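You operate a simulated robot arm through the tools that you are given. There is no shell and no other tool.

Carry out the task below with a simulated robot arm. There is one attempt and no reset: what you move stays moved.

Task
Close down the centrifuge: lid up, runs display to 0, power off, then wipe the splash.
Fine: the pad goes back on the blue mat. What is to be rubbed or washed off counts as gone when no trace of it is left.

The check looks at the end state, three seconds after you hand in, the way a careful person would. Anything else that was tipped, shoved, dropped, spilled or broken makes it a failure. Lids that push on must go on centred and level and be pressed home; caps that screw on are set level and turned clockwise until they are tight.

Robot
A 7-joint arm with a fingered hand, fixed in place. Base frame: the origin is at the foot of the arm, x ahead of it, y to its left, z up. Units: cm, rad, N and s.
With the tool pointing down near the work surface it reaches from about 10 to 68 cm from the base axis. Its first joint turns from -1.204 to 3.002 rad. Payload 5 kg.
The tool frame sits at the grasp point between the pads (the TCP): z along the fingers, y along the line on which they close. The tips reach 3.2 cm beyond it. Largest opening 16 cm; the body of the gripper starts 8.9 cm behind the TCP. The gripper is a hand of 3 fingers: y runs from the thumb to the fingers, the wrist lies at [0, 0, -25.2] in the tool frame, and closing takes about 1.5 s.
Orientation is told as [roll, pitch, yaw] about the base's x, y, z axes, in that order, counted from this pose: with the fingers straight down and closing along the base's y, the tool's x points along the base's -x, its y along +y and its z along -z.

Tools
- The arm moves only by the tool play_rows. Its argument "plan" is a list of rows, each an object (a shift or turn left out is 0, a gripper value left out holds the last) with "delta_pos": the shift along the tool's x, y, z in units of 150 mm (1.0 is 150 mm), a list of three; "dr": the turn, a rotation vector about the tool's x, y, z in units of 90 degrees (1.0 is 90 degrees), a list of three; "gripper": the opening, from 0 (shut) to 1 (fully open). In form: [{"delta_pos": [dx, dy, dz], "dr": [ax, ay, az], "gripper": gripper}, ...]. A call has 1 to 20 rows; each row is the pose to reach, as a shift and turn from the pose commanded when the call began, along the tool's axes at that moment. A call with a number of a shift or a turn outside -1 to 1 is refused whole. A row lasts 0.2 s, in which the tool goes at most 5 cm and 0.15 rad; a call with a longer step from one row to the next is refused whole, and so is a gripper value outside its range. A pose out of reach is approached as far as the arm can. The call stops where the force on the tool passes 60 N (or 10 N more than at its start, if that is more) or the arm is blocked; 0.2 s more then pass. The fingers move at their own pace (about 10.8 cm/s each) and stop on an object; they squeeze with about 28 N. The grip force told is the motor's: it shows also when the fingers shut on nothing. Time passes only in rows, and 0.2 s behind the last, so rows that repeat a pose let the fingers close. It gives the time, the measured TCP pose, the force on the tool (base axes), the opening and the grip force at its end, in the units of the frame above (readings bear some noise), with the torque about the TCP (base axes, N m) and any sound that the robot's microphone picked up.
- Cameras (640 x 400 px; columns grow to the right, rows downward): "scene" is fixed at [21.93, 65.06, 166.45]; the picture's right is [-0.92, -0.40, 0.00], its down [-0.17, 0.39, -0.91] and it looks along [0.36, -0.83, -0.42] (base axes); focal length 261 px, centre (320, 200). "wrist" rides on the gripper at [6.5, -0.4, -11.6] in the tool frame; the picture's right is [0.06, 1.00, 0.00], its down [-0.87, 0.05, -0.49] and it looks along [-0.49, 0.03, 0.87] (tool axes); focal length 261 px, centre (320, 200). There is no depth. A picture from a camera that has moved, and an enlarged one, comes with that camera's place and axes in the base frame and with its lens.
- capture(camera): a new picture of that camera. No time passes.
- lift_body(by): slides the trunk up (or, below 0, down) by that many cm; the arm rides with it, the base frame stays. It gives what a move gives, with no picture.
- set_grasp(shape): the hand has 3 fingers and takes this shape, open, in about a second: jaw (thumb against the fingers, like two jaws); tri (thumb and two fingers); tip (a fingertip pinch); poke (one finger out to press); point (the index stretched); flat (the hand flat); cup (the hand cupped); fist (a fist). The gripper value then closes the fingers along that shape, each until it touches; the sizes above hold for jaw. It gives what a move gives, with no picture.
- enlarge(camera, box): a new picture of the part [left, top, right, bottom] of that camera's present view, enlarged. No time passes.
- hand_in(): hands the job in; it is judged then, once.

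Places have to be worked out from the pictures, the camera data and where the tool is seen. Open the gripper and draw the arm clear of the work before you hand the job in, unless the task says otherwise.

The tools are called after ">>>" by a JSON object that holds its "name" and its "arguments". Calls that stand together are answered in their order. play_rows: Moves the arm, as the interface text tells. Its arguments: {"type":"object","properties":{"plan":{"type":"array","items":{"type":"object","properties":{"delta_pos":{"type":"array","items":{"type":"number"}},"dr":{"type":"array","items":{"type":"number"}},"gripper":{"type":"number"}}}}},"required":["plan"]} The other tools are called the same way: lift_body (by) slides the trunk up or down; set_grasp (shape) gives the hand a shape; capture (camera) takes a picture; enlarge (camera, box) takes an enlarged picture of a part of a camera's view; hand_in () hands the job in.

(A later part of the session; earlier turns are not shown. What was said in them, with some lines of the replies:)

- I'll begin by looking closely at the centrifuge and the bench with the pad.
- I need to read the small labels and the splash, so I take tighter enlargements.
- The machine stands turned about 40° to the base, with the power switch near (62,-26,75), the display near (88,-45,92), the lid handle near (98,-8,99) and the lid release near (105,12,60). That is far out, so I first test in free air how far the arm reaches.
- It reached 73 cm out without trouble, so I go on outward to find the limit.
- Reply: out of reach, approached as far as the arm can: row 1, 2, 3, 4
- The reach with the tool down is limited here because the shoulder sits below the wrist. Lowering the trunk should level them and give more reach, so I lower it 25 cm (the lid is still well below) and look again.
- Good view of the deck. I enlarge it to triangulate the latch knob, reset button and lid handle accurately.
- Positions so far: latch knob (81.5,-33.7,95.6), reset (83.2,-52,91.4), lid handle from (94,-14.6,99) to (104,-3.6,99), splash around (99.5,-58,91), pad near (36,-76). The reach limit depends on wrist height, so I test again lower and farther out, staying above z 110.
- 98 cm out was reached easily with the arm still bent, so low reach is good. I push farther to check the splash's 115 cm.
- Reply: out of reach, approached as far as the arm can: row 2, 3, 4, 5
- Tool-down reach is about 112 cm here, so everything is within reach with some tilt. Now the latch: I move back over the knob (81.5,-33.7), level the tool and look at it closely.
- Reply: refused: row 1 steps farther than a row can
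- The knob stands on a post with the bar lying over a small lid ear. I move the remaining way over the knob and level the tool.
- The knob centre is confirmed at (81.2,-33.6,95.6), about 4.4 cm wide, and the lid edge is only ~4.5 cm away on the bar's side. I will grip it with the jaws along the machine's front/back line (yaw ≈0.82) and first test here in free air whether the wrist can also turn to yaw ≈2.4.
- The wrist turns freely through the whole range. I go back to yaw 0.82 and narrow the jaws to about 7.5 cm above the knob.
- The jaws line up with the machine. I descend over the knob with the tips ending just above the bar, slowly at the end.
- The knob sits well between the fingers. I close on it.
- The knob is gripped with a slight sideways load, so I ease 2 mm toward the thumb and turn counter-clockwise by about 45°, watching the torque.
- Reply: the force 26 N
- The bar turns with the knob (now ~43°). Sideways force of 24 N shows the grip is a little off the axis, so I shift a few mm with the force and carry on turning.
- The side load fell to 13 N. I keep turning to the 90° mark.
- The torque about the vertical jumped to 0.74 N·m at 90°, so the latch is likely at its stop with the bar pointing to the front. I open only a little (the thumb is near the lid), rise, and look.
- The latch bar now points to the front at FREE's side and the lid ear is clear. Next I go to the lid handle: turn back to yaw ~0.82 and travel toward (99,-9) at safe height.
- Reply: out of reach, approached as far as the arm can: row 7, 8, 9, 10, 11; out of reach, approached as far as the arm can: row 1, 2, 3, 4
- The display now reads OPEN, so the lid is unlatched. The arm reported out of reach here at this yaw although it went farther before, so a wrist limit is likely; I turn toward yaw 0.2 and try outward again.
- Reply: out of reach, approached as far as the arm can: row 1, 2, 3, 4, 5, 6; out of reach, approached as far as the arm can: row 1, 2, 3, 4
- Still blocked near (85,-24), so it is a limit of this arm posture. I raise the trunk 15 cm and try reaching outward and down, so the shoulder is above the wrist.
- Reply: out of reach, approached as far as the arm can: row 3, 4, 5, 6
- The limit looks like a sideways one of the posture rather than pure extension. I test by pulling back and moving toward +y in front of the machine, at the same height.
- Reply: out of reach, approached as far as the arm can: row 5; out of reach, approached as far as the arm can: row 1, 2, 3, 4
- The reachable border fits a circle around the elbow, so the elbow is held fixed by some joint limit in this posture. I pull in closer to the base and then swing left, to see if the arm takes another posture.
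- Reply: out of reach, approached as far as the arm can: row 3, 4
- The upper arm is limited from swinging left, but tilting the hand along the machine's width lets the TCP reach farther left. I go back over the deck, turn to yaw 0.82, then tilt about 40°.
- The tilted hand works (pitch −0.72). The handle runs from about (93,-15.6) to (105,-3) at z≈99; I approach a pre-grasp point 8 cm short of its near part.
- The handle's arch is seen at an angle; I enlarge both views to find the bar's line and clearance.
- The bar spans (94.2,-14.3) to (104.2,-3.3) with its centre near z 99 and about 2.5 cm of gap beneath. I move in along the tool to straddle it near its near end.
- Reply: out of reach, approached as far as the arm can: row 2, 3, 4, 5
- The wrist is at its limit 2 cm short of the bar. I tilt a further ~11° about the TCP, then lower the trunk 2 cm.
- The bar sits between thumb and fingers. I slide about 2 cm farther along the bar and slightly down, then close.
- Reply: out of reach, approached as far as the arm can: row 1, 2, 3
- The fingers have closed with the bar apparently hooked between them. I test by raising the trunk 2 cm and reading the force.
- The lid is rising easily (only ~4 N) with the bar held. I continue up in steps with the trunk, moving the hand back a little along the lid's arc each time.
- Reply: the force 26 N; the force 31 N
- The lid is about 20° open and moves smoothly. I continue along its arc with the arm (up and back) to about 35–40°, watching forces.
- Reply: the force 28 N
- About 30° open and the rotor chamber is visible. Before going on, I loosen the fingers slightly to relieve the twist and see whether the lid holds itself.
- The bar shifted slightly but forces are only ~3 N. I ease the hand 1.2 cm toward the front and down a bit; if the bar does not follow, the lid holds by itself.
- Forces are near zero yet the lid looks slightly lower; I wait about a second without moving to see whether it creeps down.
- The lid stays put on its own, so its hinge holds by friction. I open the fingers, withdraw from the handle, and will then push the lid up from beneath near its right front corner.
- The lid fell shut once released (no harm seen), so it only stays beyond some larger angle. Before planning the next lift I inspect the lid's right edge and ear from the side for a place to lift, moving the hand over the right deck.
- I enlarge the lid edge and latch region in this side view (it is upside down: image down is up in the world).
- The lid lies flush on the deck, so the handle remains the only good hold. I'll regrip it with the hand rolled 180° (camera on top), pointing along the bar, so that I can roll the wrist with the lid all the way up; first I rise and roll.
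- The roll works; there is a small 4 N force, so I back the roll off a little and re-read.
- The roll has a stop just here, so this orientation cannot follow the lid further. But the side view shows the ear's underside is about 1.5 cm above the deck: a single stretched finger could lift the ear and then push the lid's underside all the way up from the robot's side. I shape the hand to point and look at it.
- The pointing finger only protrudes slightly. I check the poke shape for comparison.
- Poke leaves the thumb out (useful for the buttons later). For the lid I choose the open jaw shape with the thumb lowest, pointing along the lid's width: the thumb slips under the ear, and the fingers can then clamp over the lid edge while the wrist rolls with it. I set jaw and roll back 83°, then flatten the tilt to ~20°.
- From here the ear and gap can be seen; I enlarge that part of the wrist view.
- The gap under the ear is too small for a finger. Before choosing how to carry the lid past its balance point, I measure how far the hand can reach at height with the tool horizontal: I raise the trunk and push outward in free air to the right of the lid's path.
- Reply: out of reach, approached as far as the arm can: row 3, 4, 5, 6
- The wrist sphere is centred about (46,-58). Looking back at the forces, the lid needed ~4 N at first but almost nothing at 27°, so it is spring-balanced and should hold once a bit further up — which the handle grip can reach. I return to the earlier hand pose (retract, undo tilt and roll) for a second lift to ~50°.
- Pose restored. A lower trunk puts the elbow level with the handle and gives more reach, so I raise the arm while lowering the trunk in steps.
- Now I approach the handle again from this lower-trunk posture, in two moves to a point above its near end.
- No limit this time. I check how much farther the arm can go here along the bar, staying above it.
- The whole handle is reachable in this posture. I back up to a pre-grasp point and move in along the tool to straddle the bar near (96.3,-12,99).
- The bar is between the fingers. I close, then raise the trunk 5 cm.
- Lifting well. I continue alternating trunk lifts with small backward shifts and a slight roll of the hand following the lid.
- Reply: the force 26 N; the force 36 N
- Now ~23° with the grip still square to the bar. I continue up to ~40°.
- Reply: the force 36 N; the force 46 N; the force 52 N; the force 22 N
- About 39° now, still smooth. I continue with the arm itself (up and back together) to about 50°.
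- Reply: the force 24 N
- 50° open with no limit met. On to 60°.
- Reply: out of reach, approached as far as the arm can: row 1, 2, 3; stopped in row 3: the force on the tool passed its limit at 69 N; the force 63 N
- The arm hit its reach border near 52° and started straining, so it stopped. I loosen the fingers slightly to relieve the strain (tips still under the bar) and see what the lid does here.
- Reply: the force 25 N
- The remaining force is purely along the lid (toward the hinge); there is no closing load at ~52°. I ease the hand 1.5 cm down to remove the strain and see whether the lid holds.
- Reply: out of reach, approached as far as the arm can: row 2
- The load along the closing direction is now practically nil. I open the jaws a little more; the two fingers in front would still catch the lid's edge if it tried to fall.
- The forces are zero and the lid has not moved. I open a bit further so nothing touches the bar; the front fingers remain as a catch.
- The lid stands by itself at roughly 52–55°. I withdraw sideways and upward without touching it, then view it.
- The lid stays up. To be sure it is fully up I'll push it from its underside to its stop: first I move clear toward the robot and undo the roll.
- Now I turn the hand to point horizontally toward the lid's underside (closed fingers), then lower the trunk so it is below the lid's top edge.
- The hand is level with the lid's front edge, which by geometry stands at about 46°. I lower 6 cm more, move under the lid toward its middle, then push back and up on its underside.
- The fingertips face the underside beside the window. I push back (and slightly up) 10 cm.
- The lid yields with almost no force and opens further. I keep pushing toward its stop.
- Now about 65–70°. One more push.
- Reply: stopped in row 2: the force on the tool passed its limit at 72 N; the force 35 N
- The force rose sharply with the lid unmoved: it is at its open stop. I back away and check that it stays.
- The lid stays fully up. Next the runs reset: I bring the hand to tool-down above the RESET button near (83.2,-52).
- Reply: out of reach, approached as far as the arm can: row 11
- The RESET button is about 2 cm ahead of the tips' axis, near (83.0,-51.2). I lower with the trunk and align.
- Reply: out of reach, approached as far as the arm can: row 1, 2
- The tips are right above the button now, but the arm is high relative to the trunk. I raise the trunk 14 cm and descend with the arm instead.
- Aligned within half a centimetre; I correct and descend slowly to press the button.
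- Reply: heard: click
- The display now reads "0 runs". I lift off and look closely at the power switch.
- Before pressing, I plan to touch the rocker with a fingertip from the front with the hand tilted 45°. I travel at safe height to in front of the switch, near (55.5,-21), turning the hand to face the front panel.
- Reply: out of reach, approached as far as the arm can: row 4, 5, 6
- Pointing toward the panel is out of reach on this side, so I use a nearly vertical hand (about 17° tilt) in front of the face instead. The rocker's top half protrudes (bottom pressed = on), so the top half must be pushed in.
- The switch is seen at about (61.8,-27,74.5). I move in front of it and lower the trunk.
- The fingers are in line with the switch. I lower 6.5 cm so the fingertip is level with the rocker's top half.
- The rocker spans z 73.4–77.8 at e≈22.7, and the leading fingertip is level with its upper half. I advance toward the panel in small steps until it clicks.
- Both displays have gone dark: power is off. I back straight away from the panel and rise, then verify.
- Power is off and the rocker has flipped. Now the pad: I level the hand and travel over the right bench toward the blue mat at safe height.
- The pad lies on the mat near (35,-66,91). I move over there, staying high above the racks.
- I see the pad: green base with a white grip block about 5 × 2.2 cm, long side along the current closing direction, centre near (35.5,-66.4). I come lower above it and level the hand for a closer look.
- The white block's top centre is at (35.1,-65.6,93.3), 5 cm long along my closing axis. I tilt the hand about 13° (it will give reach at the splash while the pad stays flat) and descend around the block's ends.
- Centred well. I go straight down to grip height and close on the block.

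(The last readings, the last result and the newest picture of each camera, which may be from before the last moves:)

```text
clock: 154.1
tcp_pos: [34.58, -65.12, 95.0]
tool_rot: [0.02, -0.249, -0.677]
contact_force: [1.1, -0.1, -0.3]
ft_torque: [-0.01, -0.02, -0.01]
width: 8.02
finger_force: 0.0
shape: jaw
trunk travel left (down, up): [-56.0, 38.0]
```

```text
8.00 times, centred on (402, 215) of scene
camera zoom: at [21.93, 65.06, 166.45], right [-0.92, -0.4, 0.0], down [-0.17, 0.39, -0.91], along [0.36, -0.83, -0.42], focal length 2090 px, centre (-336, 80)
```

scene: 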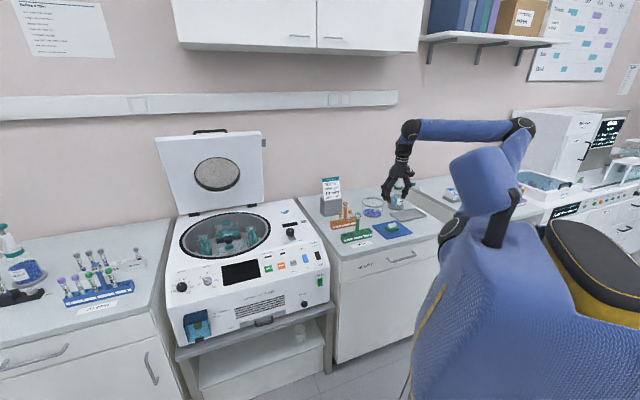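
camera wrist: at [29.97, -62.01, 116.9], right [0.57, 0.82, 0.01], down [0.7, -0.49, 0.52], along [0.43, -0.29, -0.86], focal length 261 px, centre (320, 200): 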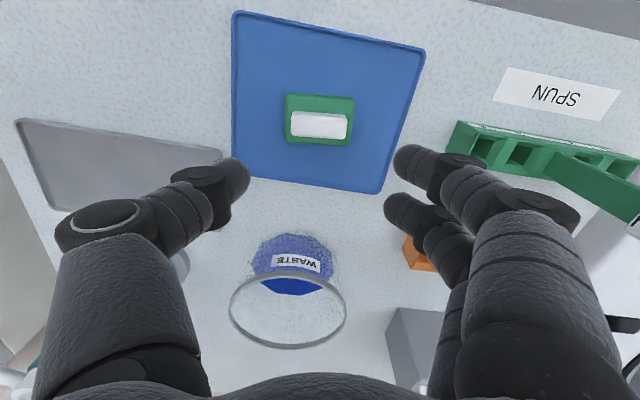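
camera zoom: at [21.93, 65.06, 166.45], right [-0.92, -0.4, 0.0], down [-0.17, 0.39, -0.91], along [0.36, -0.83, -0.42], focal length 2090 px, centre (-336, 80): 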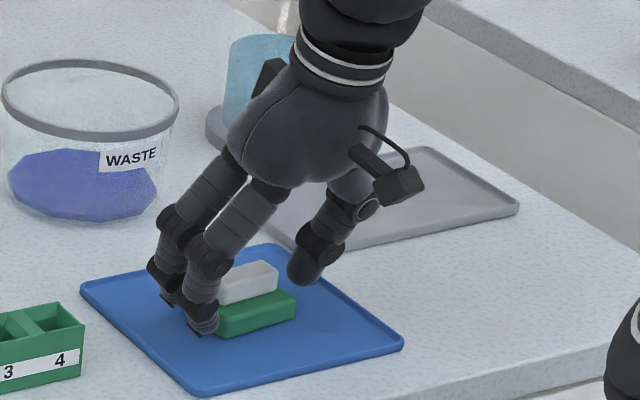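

Tips sit just above the green base's rim beside the white block. I close.

>>> {"name": "play_rows", "arguments": {"plan": [{"gripper": 0.1}, {"gripper": 0.1}, {"gripper": 0.1}, {"gripper": 0.1}, {"gripper": 0.1}, {"gripper": 0.1}]}}

>>> {"name": "enlarge", "arguments": {"camera": "wrist", "box": [200, 60, 440, 240]}}

>>> {"name": "enlarge", "arguments": {"camera": "scene", "box": [370, 190, 434, 240]}}

```text
clock: 155.5
tcp_pos: [34.69, -64.91, 95.18]
tool_rot: [0.021, -0.248, -0.677]
contact_force: [0.8, 0.0, 6.1]
ft_torque: [-0.06, 0.06, -0.01]
width: 4.77
finger_force: 28.4
shape: jaw
trunk travel left (down, up): [-56.0, 38.0]
```

```text
2.22 times, centred on (320, 150) of wrist
camera zoom: at [26.97, -59.66, 104.67], right [0.57, 0.82, 0.0], down [0.59, -0.42, 0.69], along [0.57, -0.39, -0.72], focal length 579 px, centre (320, 311)
```

zoom: 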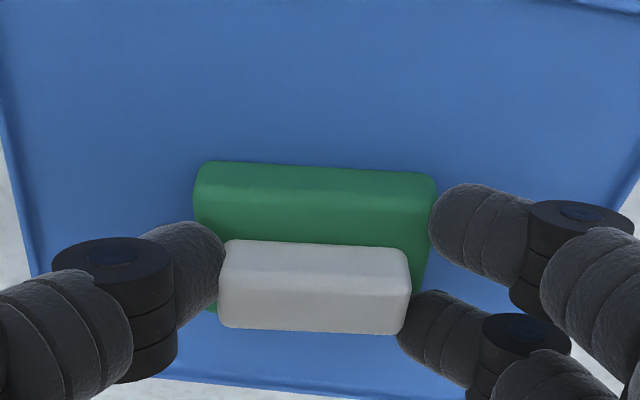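

```text
8.00 times, centred on (402, 215) of scene
camera zoom: at [21.93, 65.06, 166.45], right [-0.92, -0.4, 0.0], down [-0.17, 0.39, -0.91], along [0.36, -0.83, -0.42], focal length 2090 px, centre (-336, 80)
```

zoom: 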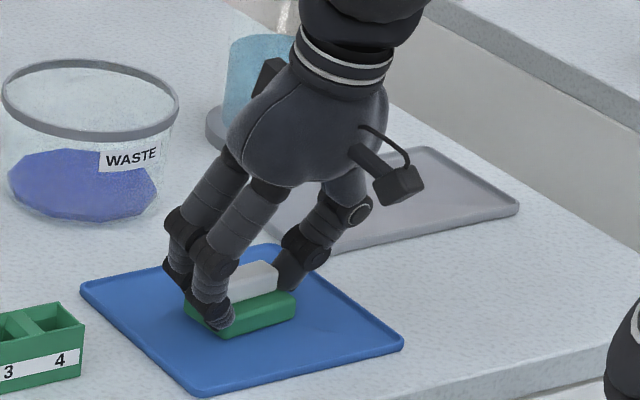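

Gripped at 4.8 cm on the white block. I lift a few centimetres to check that the pad comes along.

>>> {"name": "play_rows", "arguments": {"plan": [{"delta_pos": [-0.02, 0, -0.08]}, {"delta_pos": [-0.05, 0, -0.2]}, {"delta_pos": [-0.1, 0, -0.4]}]}}

>>> {"name": "enlarge", "arguments": {"camera": "wrist", "box": [200, 60, 440, 240]}}

>>> {"name": "enlarge", "arguments": {"camera": "scene", "box": [370, 180, 434, 230]}}

```text
clock: 156.3
tcp_pos: [34.54, -65.08, 101.21]
tool_rot: [0.017, -0.246, -0.677]
contact_force: [0.5, 0.6, 0.4]
ft_torque: [-0.01, 0.01, -0.01]
width: 4.56
finger_force: 28.1
shape: jaw
trunk travel left (down, up): [-56.0, 38.0]
```

```text
2.22 times, centred on (320, 150) of wrist
camera zoom: at [26.93, -59.68, 110.78], right [0.57, 0.82, 0.0], down [0.59, -0.42, 0.69], along [0.57, -0.39, -0.72], focal length 579 px, centre (320, 311)
```

zoom: 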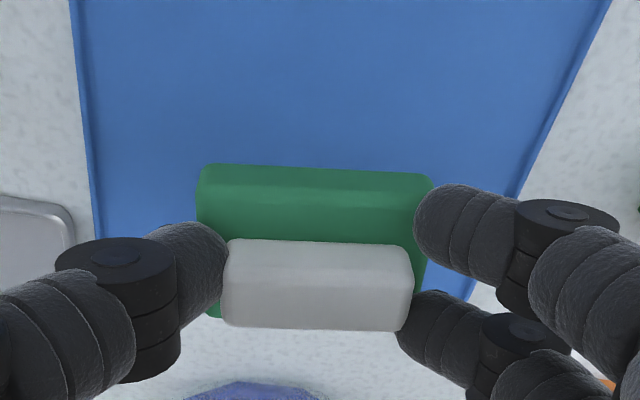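

```text
8.00 times, centred on (402, 205) of scene
camera zoom: at [21.93, 65.06, 166.45], right [-0.92, -0.4, 0.0], down [-0.17, 0.39, -0.91], along [0.36, -0.83, -0.42], focal length 2090 px, centre (-336, 160)
```

zoom: 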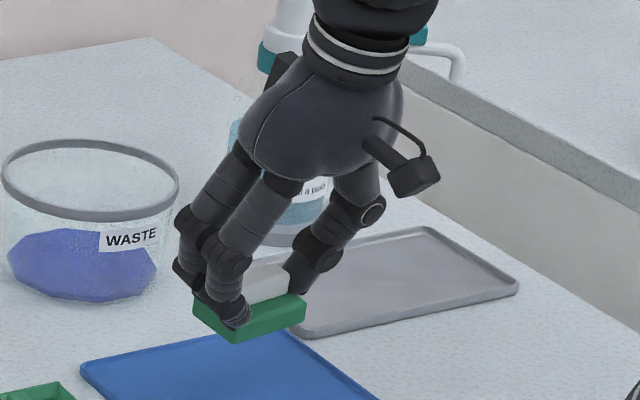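

The pad is held flat. I raise the trunk and carry it over toward the machine, passing well clear of the racks and the card.

>>> {"name": "lift_body", "arguments": {"by": 18}}

>>> {"name": "play_rows", "arguments": {"plan": [{"delta_pos": [-0.05, 0.25, 0]}, {"delta_pos": [-0.1, 0.5, 0]}, {"delta_pos": [-0.15, 0.75, 0]}, {"delta_pos": [-0.2, 0.98, 0]}]}}

>>> {"name": "play_rows", "arguments": {"plan": [{"delta_pos": [-0.18, 0.22, 0.03]}, {"delta_pos": [-0.36, 0.44, 0.07]}, {"delta_pos": [-0.54, 0.66, 0.1]}, {"delta_pos": [-0.72, 0.88, 0.14]}]}}

>>> {"name": "capture", "arguments": {"camera": "scene"}}

```text
clock: 158.3
tcp_pos: [34.46, -65.08, 119.22]
tool_rot: [0.02, -0.248, -0.677]
contact_force: [0.2, -0.4, -0.7]
ft_torque: [0.01, -0.03, 0.0]
width: 4.55
finger_force: 27.9
shape: jaw
trunk travel left (down, up): [-74.0, 20.0]
```

```text
clock: 159.3
tcp_pos: [46.05, -55.2, 120.06]
tool_rot: [0.02, -0.248, -0.678]
contact_force: [-0.1, -0.2, -0.2]
ft_torque: [-0.05, 0.03, 0.0]
width: 4.59
finger_force: 27.9
shape: jaw
trunk travel left (down, up): [-74.0, 20.0]
```

```text
clock: 160.3
tcp_pos: [63.03, -51.94, 121.15]
tool_rot: [0.019, -0.249, -0.676]
contact_force: [-0.8, 0.8, -0.4]
ft_torque: [-0.02, 0.07, -0.02]
width: 4.54
finger_force: 27.8
shape: jaw
trunk travel left (down, up): [-74.0, 20.0]
```

```text
taken
```

scene: 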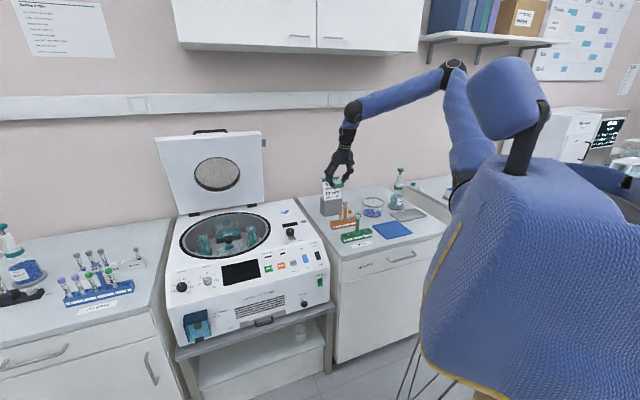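

Next two moves bring the pad above the splash, turning the hand slightly outward on the way.

>>> {"name": "play_rows", "arguments": {"plan": [{"delta_pos": [-0.22, 0.135, 0.07]}, {"delta_pos": [-0.44, 0.27, 0.145]}, {"delta_pos": [-0.665, 0.405, 0.22]}, {"delta_pos": [-0.89, 0.54, 0.29]}]}}

>>> {"name": "play_rows", "arguments": {"plan": [{"delta_pos": [-0.22, 0.135, 0.07], "dr": [-0.018, 0, -0.07]}, {"delta_pos": [-0.44, 0.27, 0.145], "dr": [-0.036, 0, -0.14]}, {"delta_pos": [-0.665, 0.405, 0.22], "dr": [-0.054, 0, -0.21]}, {"delta_pos": [-0.82, 0.5, 0.27], "dr": [-0.071, 0, -0.277]}]}}

>>> {"name": "capture", "arguments": {"camera": "wrist"}}

>>> {"name": "enlarge", "arguments": {"camera": "scene", "box": [240, 160, 340, 240]}}

```text
clock: 161.3
tcp_pos: [79.34, -54.38, 120.02]
tool_rot: [0.017, -0.246, -0.675]
contact_force: [1.1, -0.9, -0.3]
ft_torque: [-0.01, 0.03, -0.01]
width: 4.54
finger_force: 27.8
shape: jaw
trunk travel left (down, up): [-74.0, 20.0]
```

```text
clock: 162.3
tcp_pos: [94.0, -56.42, 119.38]
tool_rot: [0.018, -0.256, -0.228]
contact_force: [-0.1, -1.1, -1.5]
ft_torque: [0.0, -0.01, -0.01]
width: 4.55
finger_force: 27.9
shape: jaw
trunk travel left (down, up): [-74.0, 20.0]
```

```text
taken
camera wrist: at [84.7, -54.85, 128.94], right [0.16, 0.99, 0.0], down [0.71, -0.12, 0.7], along [0.69, -0.11, -0.72], focal length 261 px, centre (320, 200)
```

wrist: 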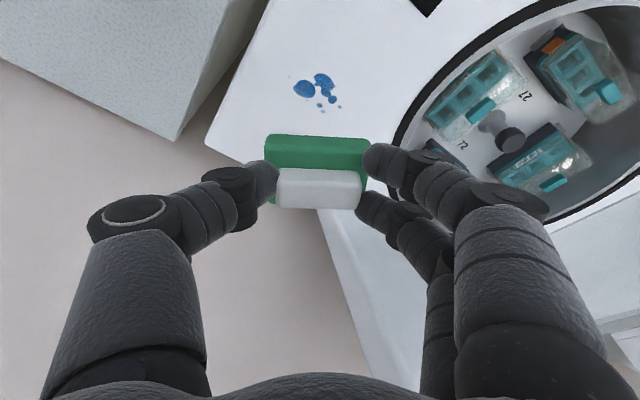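

```text
5.00 times, centred on (290, 200) of scene
camera zoom: at [21.93, 65.06, 166.45], right [-0.92, -0.4, 0.0], down [-0.17, 0.39, -0.91], along [0.36, -0.83, -0.42], focal length 1306 px, centre (470, 200)
```

zoom: 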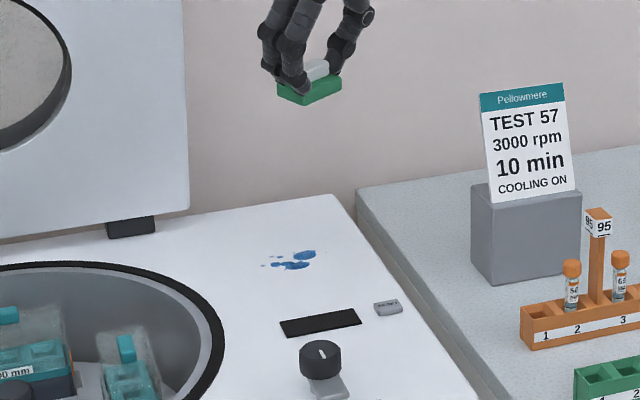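

The splash spans roughly x 96.5–102, y −62…−54. I lower the trunk so the pad is a few centimetres above the deck just short of it.

>>> {"name": "lift_body", "arguments": {"by": -18}}

>>> {"name": "capture", "arguments": {"camera": "wrist"}}

>>> {"name": "enlarge", "arguments": {"camera": "scene", "box": [260, 180, 340, 240]}}

```text
clock: 164.3
tcp_pos: [93.77, -56.4, 101.57]
tool_rot: [0.02, -0.255, -0.227]
contact_force: [0.0, -0.1, -1.0]
ft_torque: [0.02, 0.0, -0.01]
width: 4.56
finger_force: 27.9
shape: jaw
trunk travel left (down, up): [-56.0, 38.0]
```

```text
taken
camera wrist: at [84.53, -54.79, 111.08], right [0.16, 0.99, 0.0], down [0.71, -0.12, 0.7], along [0.69, -0.11, -0.72], focal length 261 px, centre (320, 200)
```

wrist: 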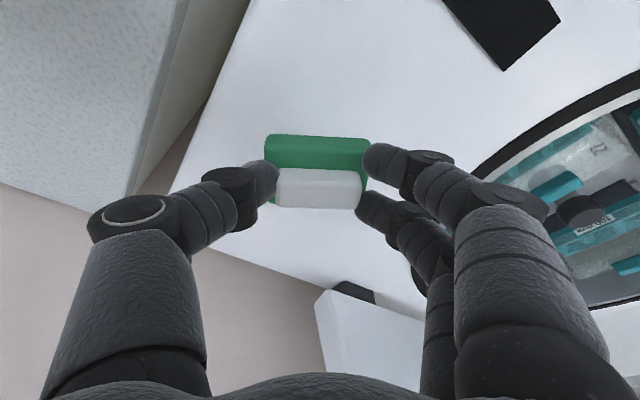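

```text
6.67 times, centred on (300, 210) of scene
camera zoom: at [21.93, 65.06, 166.45], right [-0.92, -0.4, 0.0], down [-0.17, 0.39, -0.91], along [0.36, -0.83, -0.42], focal length 1742 px, centre (453, 133)
```

zoom: 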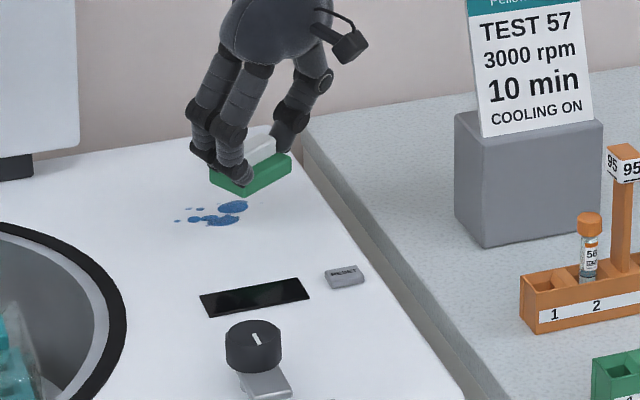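

I move over the splash's centre and lower toward contact.

>>> {"name": "play_rows", "arguments": {"plan": [{"delta_pos": [-0.15, -0.005, 0.04]}, {"delta_pos": [-0.307, -0.009, 0.08]}, {"delta_pos": [-0.28, -0.009, 0.18]}, {"delta_pos": [-0.257, -0.009, 0.273]}, {"delta_pos": [-0.257, -0.009, 0.273]}]}}

>>> {"name": "play_rows", "arguments": {"plan": [{"delta_pos": [0.007, 0, 0.026]}, {"delta_pos": [0.014, 0, 0.052]}, {"delta_pos": [0.02, 0, 0.078]}]}}

>>> {"name": "enlarge", "arguments": {"camera": "scene", "box": [260, 180, 340, 240]}}

```text
clock: 165.5
tcp_pos: [98.44, -57.44, 98.54]
tool_rot: [0.019, -0.256, -0.228]
contact_force: [0.0, 0.0, -1.1]
ft_torque: [0.05, 0.0, 0.03]
width: 4.55
finger_force: 28.3
shape: jaw
trunk travel left (down, up): [-56.0, 38.0]
```

```text
clock: 166.3
tcp_pos: [98.54, -57.41, 97.31]
tool_rot: [0.02, -0.257, -0.228]
contact_force: [0.5, 0.4, -0.2]
ft_torque: [-0.01, 0.04, -0.01]
width: 4.53
finger_force: 27.8
shape: jaw
trunk travel left (down, up): [-56.0, 38.0]
```

```text
6.67 times, centred on (300, 210) of scene
camera zoom: at [21.93, 65.06, 166.45], right [-0.92, -0.4, 0.0], down [-0.17, 0.39, -0.91], along [0.36, -0.83, -0.42], focal length 1742 px, centre (453, 133)
```

zoom: 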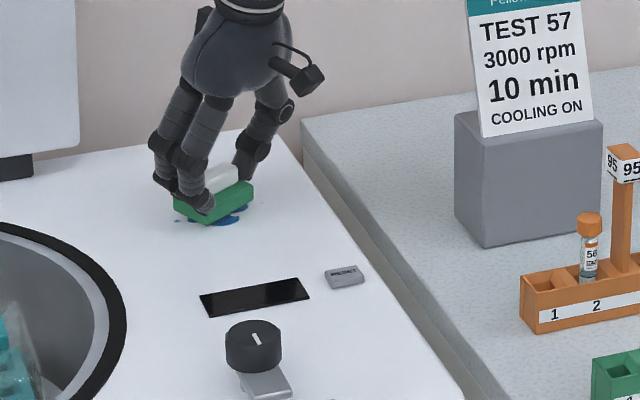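

Nearly touching. I lower in small steps until there is a light pressing force.

>>> {"name": "play_rows", "arguments": {"plan": [{"delta_pos": [0.004, 0, 0.015]}, {"delta_pos": [0.008, 0, 0.03]}, {"delta_pos": [0.008, 0, 0.03]}]}}

>>> {"name": "play_rows", "arguments": {"plan": [{"delta_pos": [0.004, 0, 0.015]}, {"delta_pos": [0.008, 0, 0.03]}, {"delta_pos": [0.008, 0, 0.03]}]}}

```text
clock: 167.1
tcp_pos: [98.54, -57.48, 97.06]
tool_rot: [0.018, -0.257, -0.227]
contact_force: [0.7, -0.6, 4.3]
ft_torque: [0.11, -0.02, -0.01]
width: 4.55
finger_force: 27.9
shape: jaw
trunk travel left (down, up): [-56.0, 38.0]
```

```text
clock: 167.9
tcp_pos: [98.37, -57.49, 96.86]
tool_rot: [0.019, -0.262, -0.227]
contact_force: [6.4, -2.5, 28.8]
ft_torque: [0.79, -0.27, -0.22]
width: 4.64
finger_force: 27.6
shape: jaw
trunk travel left (down, up): [-56.0, 38.0]
```

About 29 N is a bit hard, so I ease up 2 mm and make wiping strokes covering the whole splash area.

>>> {"name": "play_rows", "arguments": {"plan": [{"delta_pos": [-0.003, 0, -0.013]}, {"delta_pos": [-0.032, -0.13, -0.005]}, {"delta_pos": [-0.054, -0.227, 0.0]}, {"delta_pos": [0.04, -0.25, -0.024]}, {"delta_pos": [0.093, -0.16, -0.038]}, {"delta_pos": [0.122, -0.03, -0.046]}, {"delta_pos": [0.151, 0.1, -0.053]}, {"delta_pos": [0.166, 0.165, -0.057]}, {"delta_pos": [0.04, 0.195, -0.024]}, {"delta_pos": [-0.086, 0.225, 0.008]}, {"delta_pos": [-0.139, 0.135, 0.022]}, {"delta_pos": [-0.161, 0.0375, 0.028]}, {"delta_pos": [-0.182, -0.06, 0.034]}, {"delta_pos": [-0.204, -0.157, 0.039]}, {"delta_pos": [-0.11, -0.18, 0.015]}, {"delta_pos": [-0.018, -0.065, -0.009]}, {"delta_pos": [0.011, 0.065, -0.017]}, {"delta_pos": [0.033, 0.162, -0.0225]}, {"delta_pos": [-0.003, 0, -0.013]}]}}

>>> {"name": "enlarge", "arguments": {"camera": "scene", "box": [260, 180, 340, 240]}}

>>> {"name": "capture", "arguments": {"camera": "wrist"}}

```text
clock: 171.9
tcp_pos: [98.52, -57.16, 96.91]
tool_rot: [0.019, -0.259, -0.225]
contact_force: [-0.1, 5.6, 15.4]
ft_torque: [0.8, 0.1, 0.01]
width: 4.64
finger_force: 27.5
shape: jaw
trunk travel left (down, up): [-56.0, 38.0]
```

```text
6.67 times, centred on (300, 210) of scene
camera zoom: at [21.93, 65.06, 166.45], right [-0.92, -0.4, 0.0], down [-0.17, 0.39, -0.91], along [0.36, -0.83, -0.42], focal length 1742 px, centre (453, 133)
```

zoom: 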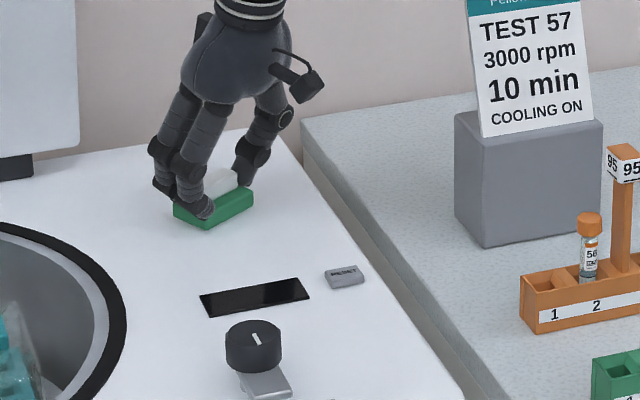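

```text
taken
camera wrist: at [89.24, -55.63, 106.32], right [0.16, 0.99, 0.0], down [0.71, -0.12, 0.7], along [0.69, -0.11, -0.72], focal length 261 px, centre (320, 200)
```

wrist: 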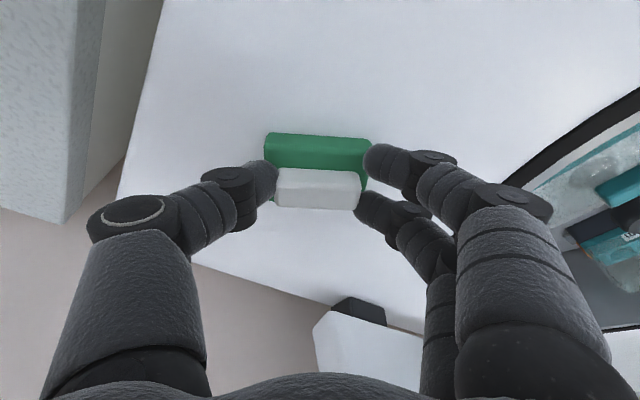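

The visible blobs are gone; I lift and draw the pad back to check for any trace.

>>> {"name": "play_rows", "arguments": {"plan": [{"delta_pos": [-0.04, 0, -0.15]}, {"delta_pos": [-0.08, 0, -0.32]}, {"delta_pos": [0.15, 0, -0.5]}, {"delta_pos": [0.45, -0.05, -0.6]}, {"delta_pos": [0.7, -0.1, -0.7]}]}}

>>> {"name": "enlarge", "arguments": {"camera": "wrist", "box": [200, 20, 440, 150]}}

>>> {"name": "capture", "arguments": {"camera": "wrist"}}

>>> {"name": "enlarge", "arguments": {"camera": "scene", "box": [270, 195, 318, 225]}}

```text
clock: 173.1
tcp_pos: [85.47, -56.22, 104.29]
tool_rot: [0.02, -0.258, -0.226]
contact_force: [-0.4, -0.6, 0.1]
ft_torque: [0.04, -0.02, 0.0]
width: 4.54
finger_force: 27.9
shape: jaw
trunk travel left (down, up): [-56.0, 38.0]
```

```text
2.67 times, centred on (320, 85) of wrist
camera zoom: at [76.26, -54.61, 113.76], right [0.16, 0.99, 0.0], down [0.71, -0.12, 0.7], along [0.69, -0.11, -0.72], focal length 695 px, centre (320, 507)
```

zoom: 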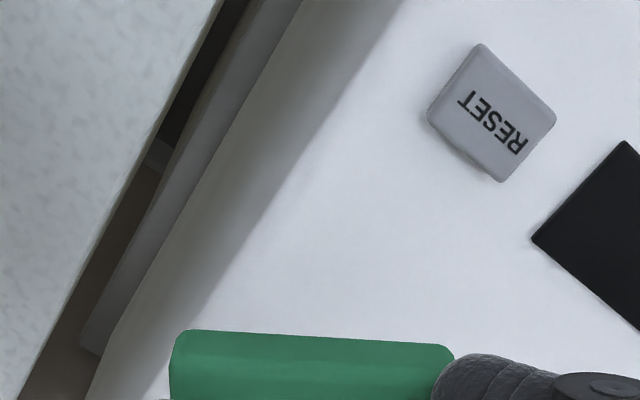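

```text
taken
camera wrist: at [76.26, -54.61, 113.76], right [0.16, 0.99, 0.0], down [0.71, -0.12, 0.7], along [0.69, -0.11, -0.72], focal length 261 px, centre (320, 200)
```

wrist: 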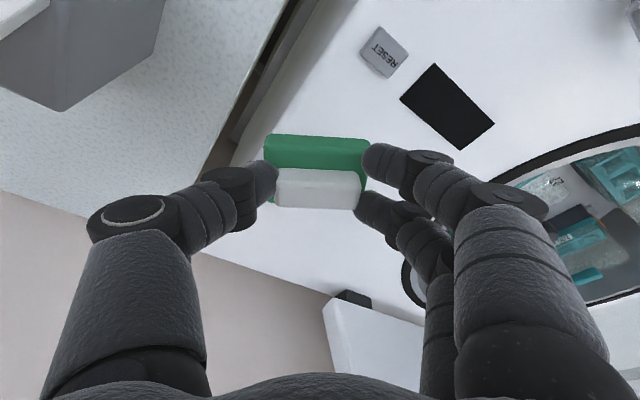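

```text
13.33 times, centred on (294, 210) of scene
camera zoom: at [21.93, 65.06, 166.45], right [-0.92, -0.4, 0.0], down [-0.17, 0.39, -0.91], along [0.36, -0.83, -0.42], focal length 3483 px, centre (667, 67)
```

zoom: 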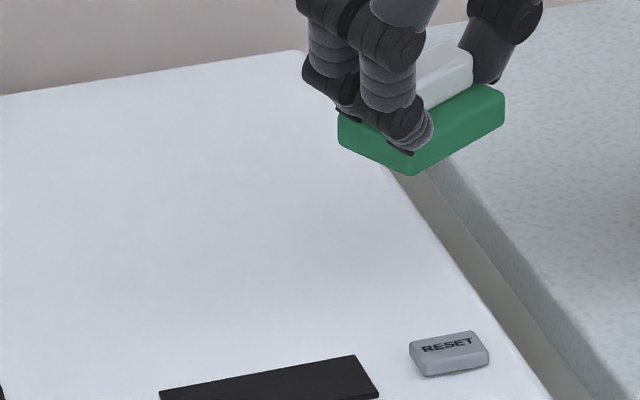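

The scene view shows a clean deck. I raise and take the earlier viewpoint to inspect the spot from above as well.

>>> {"name": "lift_body", "arguments": {"by": 18}}

>>> {"name": "play_rows", "arguments": {"plan": [{"delta_pos": [-0.25, 0.03, 0.05]}, {"delta_pos": [-0.5, 0.06, 0.12]}]}}

>>> {"name": "enlarge", "arguments": {"camera": "wrist", "box": [200, 20, 440, 150]}}

>>> {"name": "enlarge", "arguments": {"camera": "scene", "box": [260, 195, 308, 225]}}

```text
clock: 175.1
tcp_pos: [85.58, -56.24, 122.07]
tool_rot: [0.02, -0.257, -0.226]
contact_force: [-0.3, 0.3, -0.4]
ft_torque: [0.0, 0.0, 0.02]
width: 4.56
finger_force: 27.8
shape: jaw
trunk travel left (down, up): [-74.0, 20.0]
```

```text
clock: 175.7
tcp_pos: [93.25, -56.99, 122.09]
tool_rot: [0.018, -0.254, -0.227]
contact_force: [0.9, -0.1, -1.1]
ft_torque: [0.02, 0.05, 0.0]
width: 4.53
finger_force: 28.0
shape: jaw
trunk travel left (down, up): [-74.0, 20.0]
```

```text
2.67 times, centred on (320, 85) of wrist
camera zoom: at [84.14, -55.52, 131.7], right [0.16, 0.99, 0.0], down [0.71, -0.12, 0.7], along [0.69, -0.11, -0.72], focal length 695 px, centre (320, 507)
```

zoom: 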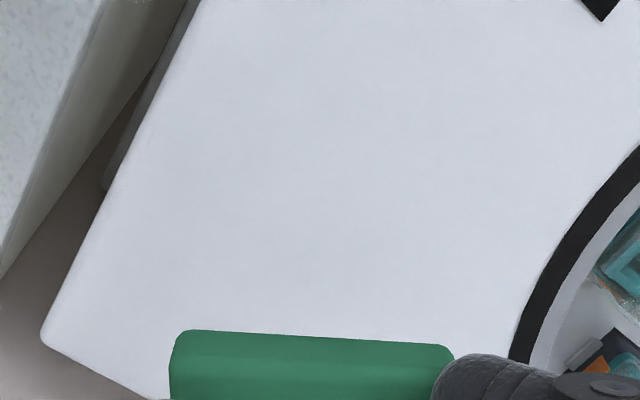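

```text
13.33 times, centred on (284, 210) of scene
camera zoom: at [21.93, 65.06, 166.45], right [-0.92, -0.4, 0.0], down [-0.17, 0.39, -0.91], along [0.36, -0.83, -0.42], focal length 3483 px, centre (800, 67)
```

zoom: 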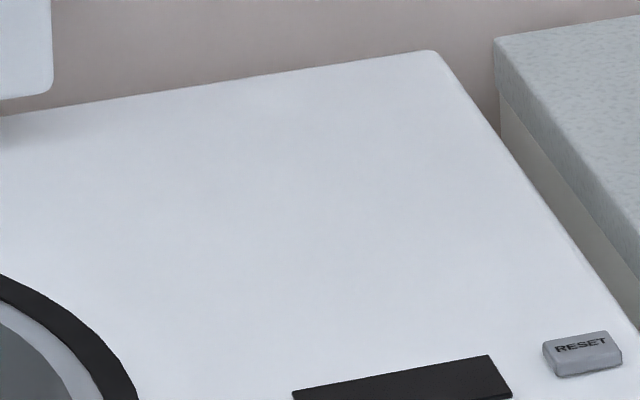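

No trace remains in either view. Now I carry the pad back to the blue mat along the same safe path.

>>> {"name": "play_rows", "arguments": {"plan": [{"delta_pos": [0.23, -0.01, -0.06], "dr": [0.018, 0, 0.07]}, {"delta_pos": [0.46, -0.02, -0.12], "dr": [0.036, 0, 0.14]}, {"delta_pos": [0.69, -0.03, -0.18], "dr": [0.054, 0, 0.21]}, {"delta_pos": [0.92, -0.04, -0.24], "dr": [0.072, 0, 0.277]}]}}

>>> {"name": "play_rows", "arguments": {"plan": [{"delta_pos": [0.22, -0.135, -0.07]}, {"delta_pos": [0.44, -0.27, -0.145]}, {"delta_pos": [0.665, -0.405, -0.22]}, {"delta_pos": [0.89, -0.54, -0.29]}]}}

>>> {"name": "play_rows", "arguments": {"plan": [{"delta_pos": [0.18, -0.22, -0.03]}, {"delta_pos": [0.36, -0.44, -0.07]}, {"delta_pos": [0.54, -0.66, -0.1]}, {"delta_pos": [0.72, -0.88, -0.14]}]}}

>>> {"name": "capture", "arguments": {"camera": "wrist"}}

```text
clock: 176.7
tcp_pos: [79.02, -54.44, 122.43]
tool_rot: [0.019, -0.249, -0.679]
contact_force: [-0.2, -0.1, -0.5]
ft_torque: [0.01, -0.04, -0.02]
width: 4.54
finger_force: 28.2
shape: jaw
trunk travel left (down, up): [-74.0, 20.0]
```

```text
clock: 177.7
tcp_pos: [62.98, -52.31, 123.17]
tool_rot: [0.019, -0.249, -0.678]
contact_force: [-0.6, -0.2, -0.3]
ft_torque: [0.04, -0.03, 0.03]
width: 4.55
finger_force: 28.1
shape: jaw
trunk travel left (down, up): [-74.0, 20.0]
```

```text
clock: 178.7
tcp_pos: [46.15, -55.65, 122.35]
tool_rot: [0.02, -0.249, -0.675]
contact_force: [-0.7, 0.4, 0.3]
ft_torque: [0.01, -0.03, -0.02]
width: 4.5
finger_force: 27.9
shape: jaw
trunk travel left (down, up): [-74.0, 20.0]
```

```text
taken
camera wrist: at [38.54, -50.37, 131.91], right [0.57, 0.82, 0.0], down [0.59, -0.42, 0.69], along [0.57, -0.39, -0.72], focal length 261 px, centre (320, 200)
```

wrist: 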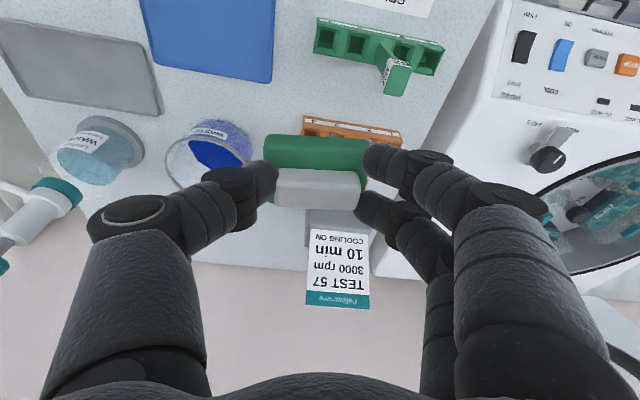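

Mat is to the upper left of view; I continue to above the original pad position.

>>> {"name": "play_rows", "arguments": {"plan": [{"delta_pos": [0.05, -0.243, -0.012]}, {"delta_pos": [0.1, -0.486, -0.025]}, {"delta_pos": [0.15, -0.73, -0.038]}, {"delta_pos": [0.2, -0.973, -0.05]}, {"delta_pos": [0.2, -0.973, -0.05]}]}}

>>> {"name": "lift_body", "arguments": {"by": -18}}

>>> {"name": "capture", "arguments": {"camera": "wrist"}}

>>> {"name": "enlarge", "arguments": {"camera": "scene", "box": [370, 180, 434, 230]}}

```text
clock: 179.9
tcp_pos: [35.1, -65.16, 122.24]
tool_rot: [0.016, -0.244, -0.677]
contact_force: [-0.2, -0.9, -1.0]
ft_torque: [-0.02, 0.07, 0.0]
width: 4.54
finger_force: 28.0
shape: jaw
trunk travel left (down, up): [-74.0, 20.0]
```

```text
clock: 181.9
tcp_pos: [35.07, -65.23, 104.15]
tool_rot: [0.018, -0.247, -0.677]
contact_force: [-0.1, 1.0, -0.1]
ft_torque: [-0.01, -0.01, 0.0]
width: 4.51
finger_force: 28.3
shape: jaw
trunk travel left (down, up): [-56.0, 38.0]
```

```text
taken
camera wrist: at [27.45, -59.77, 113.74], right [0.57, 0.82, 0.0], down [0.59, -0.42, 0.69], along [0.57, -0.4, -0.72], focal length 261 px, centre (320, 200)
```

wrist: 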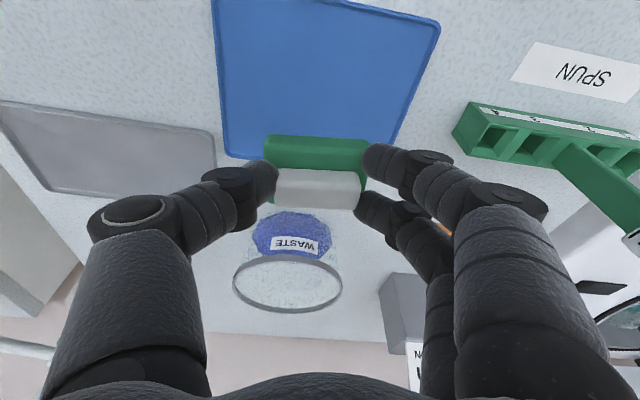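

```text
8.00 times, centred on (402, 205) of scene
camera zoom: at [21.93, 65.06, 166.45], right [-0.92, -0.4, 0.0], down [-0.17, 0.39, -0.91], along [0.36, -0.83, -0.42], focal length 2090 px, centre (-336, 160)
```

zoom: 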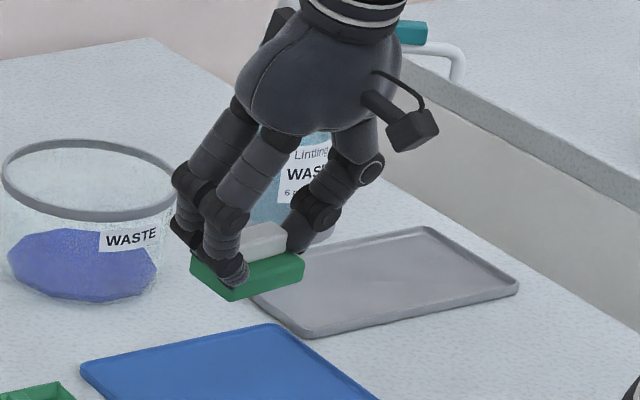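

Above the original spot. I lower straight down to just above the mat, then in small steps until it rests.

>>> {"name": "play_rows", "arguments": {"plan": [{"delta_pos": [0.06, -0.004, 0.2]}, {"delta_pos": [0.12, -0.007, 0.38]}, {"delta_pos": [0.16, -0.01, 0.5]}, {"delta_pos": [0.175, -0.01, 0.545]}, {"delta_pos": [0.178, -0.01, 0.56]}]}}

>>> {"name": "enlarge", "arguments": {"camera": "scene", "box": [370, 190, 434, 240]}}

```text
clock: 183.1
tcp_pos: [34.57, -64.71, 95.3]
tool_rot: [0.017, -0.25, -0.677]
contact_force: [-0.2, -1.0, 7.6]
ft_torque: [0.22, -0.13, -0.01]
width: 4.55
finger_force: 27.9
shape: jaw
trunk travel left (down, up): [-56.0, 38.0]
```

```text
8.00 times, centred on (402, 215) of scene
camera zoom: at [21.93, 65.06, 166.45], right [-0.92, -0.4, 0.0], down [-0.17, 0.39, -0.91], along [0.36, -0.83, -0.42], focal length 2090 px, centre (-336, 80)
```

zoom: 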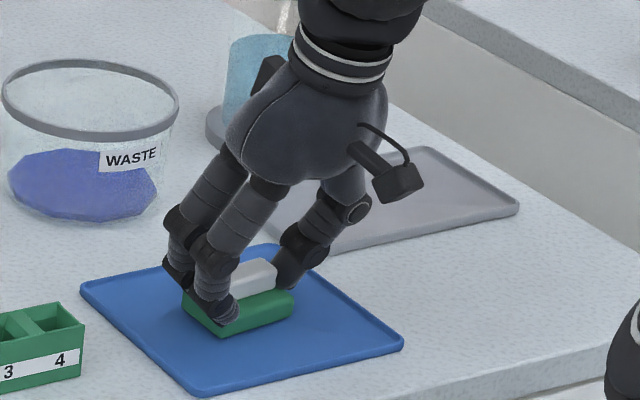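

The pad rests on the mat with ~8 N. I open and rise straight up.

>>> {"name": "play_rows", "arguments": {"plan": [{"gripper": 0.5}, {"gripper": 0.5}, {"gripper": 0.5}, {"gripper": 0.5}, {"delta_pos": [-0.03, 0, -0.12]}, {"delta_pos": [-0.09, 0, -0.35]}, {"delta_pos": [-0.16, 0, -0.62]}, {"delta_pos": [-0.22, 0, -0.87]}]}}

>>> {"name": "lift_body", "arguments": {"by": 15}}

>>> {"name": "capture", "arguments": {"camera": "scene"}}

>>> {"name": "enlarge", "arguments": {"camera": "scene", "box": [370, 190, 434, 240]}}

>>> {"name": "capture", "arguments": {"camera": "wrist"}}

```text
clock: 184.9
tcp_pos: [34.6, -65.06, 108.91]
tool_rot: [0.019, -0.248, -0.677]
contact_force: [-0.4, 1.6, -0.6]
ft_torque: [0.01, -0.01, 0.0]
width: 7.95
finger_force: 0.1
shape: jaw
trunk travel left (down, up): [-56.0, 38.0]
```

```text
clock: 186.7
tcp_pos: [34.54, -65.23, 123.69]
tool_rot: [0.017, -0.247, -0.679]
contact_force: [0.7, 0.3, -0.2]
ft_torque: [-0.01, 0.01, 0.0]
width: 7.94
finger_force: 0.1
shape: jaw
trunk travel left (down, up): [-71.0, 23.0]
```

```text
taken
```

scene: 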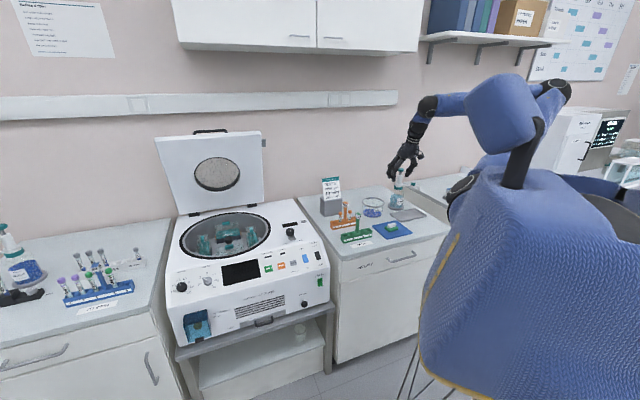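

```text
8.00 times, centred on (402, 215) of scene
camera zoom: at [21.93, 65.06, 166.45], right [-0.92, -0.4, 0.0], down [-0.17, 0.39, -0.91], along [0.36, -0.83, -0.42], focal length 2090 px, centre (-336, 80)
```

zoom: 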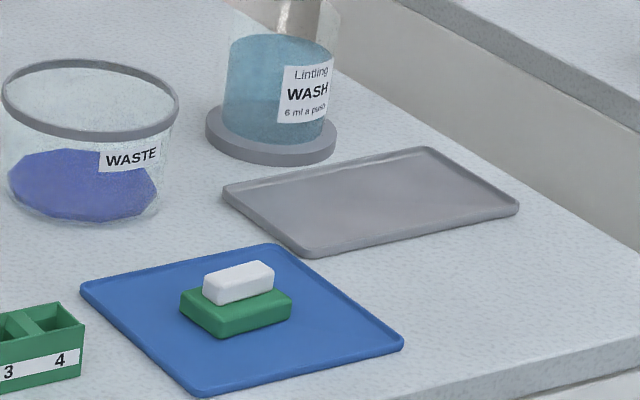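

```text
taken
camera wrist: at [27.01, -59.82, 133.35], right [0.57, 0.82, 0.0], down [0.59, -0.42, 0.69], along [0.57, -0.4, -0.72], focal length 261 px, centre (320, 200)
```

wrist: 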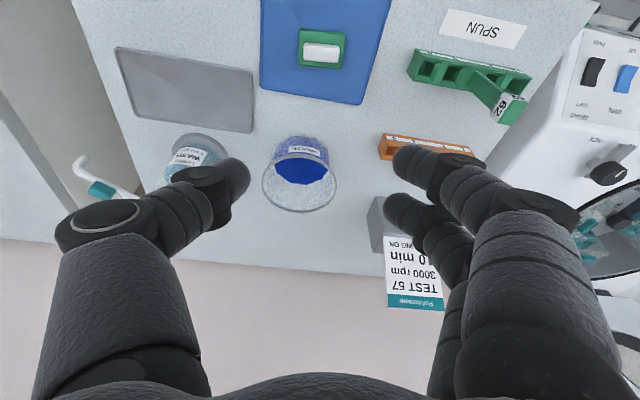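

The pad is back flat on the mat. I open fully, rise clear of the work, and do a last check of the whole machine and bench.

>>> {"name": "lift_body", "arguments": {"by": 20}}

>>> {"name": "play_rows", "arguments": {"plan": [{"delta_pos": [0.05, 0.1, -0.2], "gripper": 1.0}, {"delta_pos": [0.1, 0.2, -0.3]}, {"delta_pos": [0.1, 0.3, -0.3]}, {"delta_pos": [0.1, 0.3, -0.3]}]}}

>>> {"name": "enlarge", "arguments": {"camera": "scene", "box": [150, 120, 342, 240]}}

>>> {"name": "enlarge", "arguments": {"camera": "scene", "box": [160, 220, 340, 350]}}

>>> {"name": "enlarge", "arguments": {"camera": "scene", "box": [290, 160, 450, 260]}}

>>> {"name": "enlarge", "arguments": {"camera": "scene", "box": [0, 220, 180, 340]}}

```text
clock: 188.8
tcp_pos: [34.68, -65.19, 143.7]
tool_rot: [0.018, -0.247, -0.678]
contact_force: [0.4, 0.4, -1.3]
ft_torque: [0.01, -0.03, 0.02]
width: 7.92
finger_force: 0.1
shape: jaw
trunk travel left (down, up): [-91.0, 3.0]
```

```text
clock: 189.8
tcp_pos: [35.24, -60.09, 147.98]
tool_rot: [0.018, -0.25, -0.677]
contact_force: [0.5, 0.1, -0.5]
ft_torque: [-0.02, -0.01, -0.01]
width: 15.99
finger_force: 0.1
shape: jaw
trunk travel left (down, up): [-91.0, 3.0]
```

```text
3.33 times, centred on (246, 180) of scene
camera zoom: at [21.93, 65.06, 166.45], right [-0.92, -0.4, 0.0], down [-0.17, 0.39, -0.91], along [0.36, -0.83, -0.42], focal length 871 px, centre (567, 267)
```

zoom: 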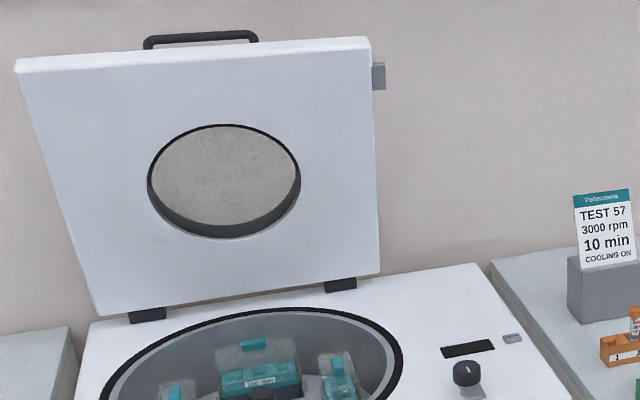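

```text
3.08 times, centred on (250, 285) of scene
camera zoom: at [21.93, 65.06, 166.45], right [-0.92, -0.4, 0.0], down [-0.17, 0.39, -0.91], along [0.36, -0.83, -0.42], focal length 804 px, centre (535, -62)
```

zoom: 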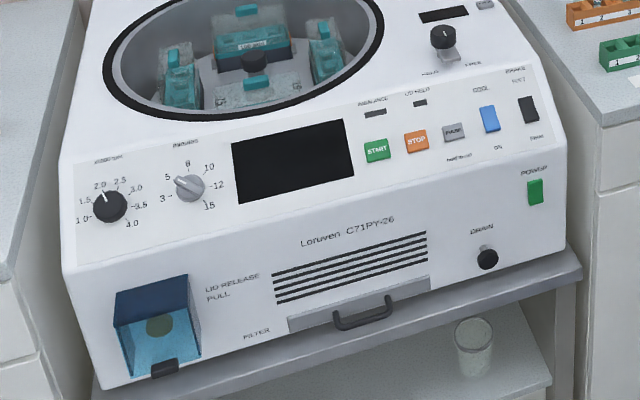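

```text
4.00 times, centred on (370, 210) of scene
camera zoom: at [21.93, 65.06, 166.45], right [-0.92, -0.4, 0.0], down [-0.17, 0.39, -0.91], along [0.36, -0.83, -0.42], focal length 1045 px, centre (120, 160)
```

zoom: 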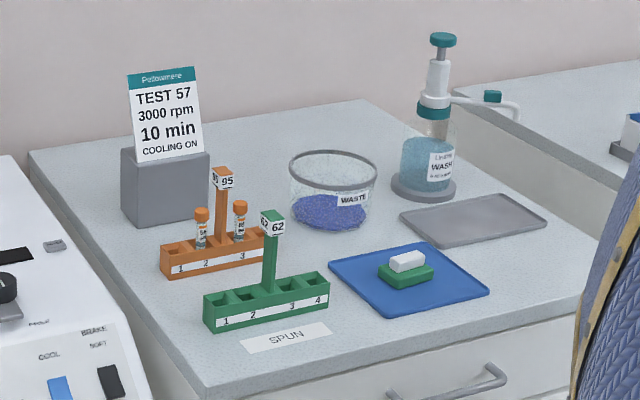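

```text
3.33 times, centred on (90, 280) of scene
camera zoom: at [21.93, 65.06, 166.45], right [-0.92, -0.4, 0.0], down [-0.17, 0.39, -0.91], along [0.36, -0.83, -0.42], focal length 871 px, centre (1087, -67)
```

zoom: 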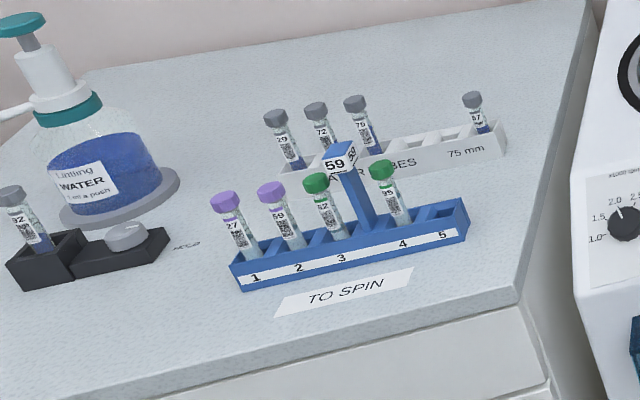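

Final views: the lid is up at its stop and the power rocker is off with both displays dark. The runs counter read 0 before I switched off, the deck shows no trace of the splash, and the pad is flat on the blue mat. Nothing else appears to have moved, and the gripper is open with the arm clear, so I hand in.

>>> {"name": "hand_in", "arguments": {}}

```text
The job is handed in.
```

The centrifuge is shut down as asked, and I've handed the job in. I haven't seen the check's verdict.

- **Lid:** up against its open stop and staying there. The side latch had to be turned to FREE first, and I left it that way. On my first try the lid fell shut when I let go of the handle from about 27°. I saw no damage, and the second lift held.
- **Runs display:** RESET clicked and the display showed "0 runs". It is dark now because the power is off.
- **Power:** the switch is flipped to off and both displays are dark.
- **Splash:** wiped dry with the pad. I saw no trace of it in either camera view afterwards.
- **Pad:** back flat on the blue mat, in about its original spot.

In the last pictures the racks, tubes, card, wash bottle and the machine's other controls look unmoved. The arm is clear with the gripper open.
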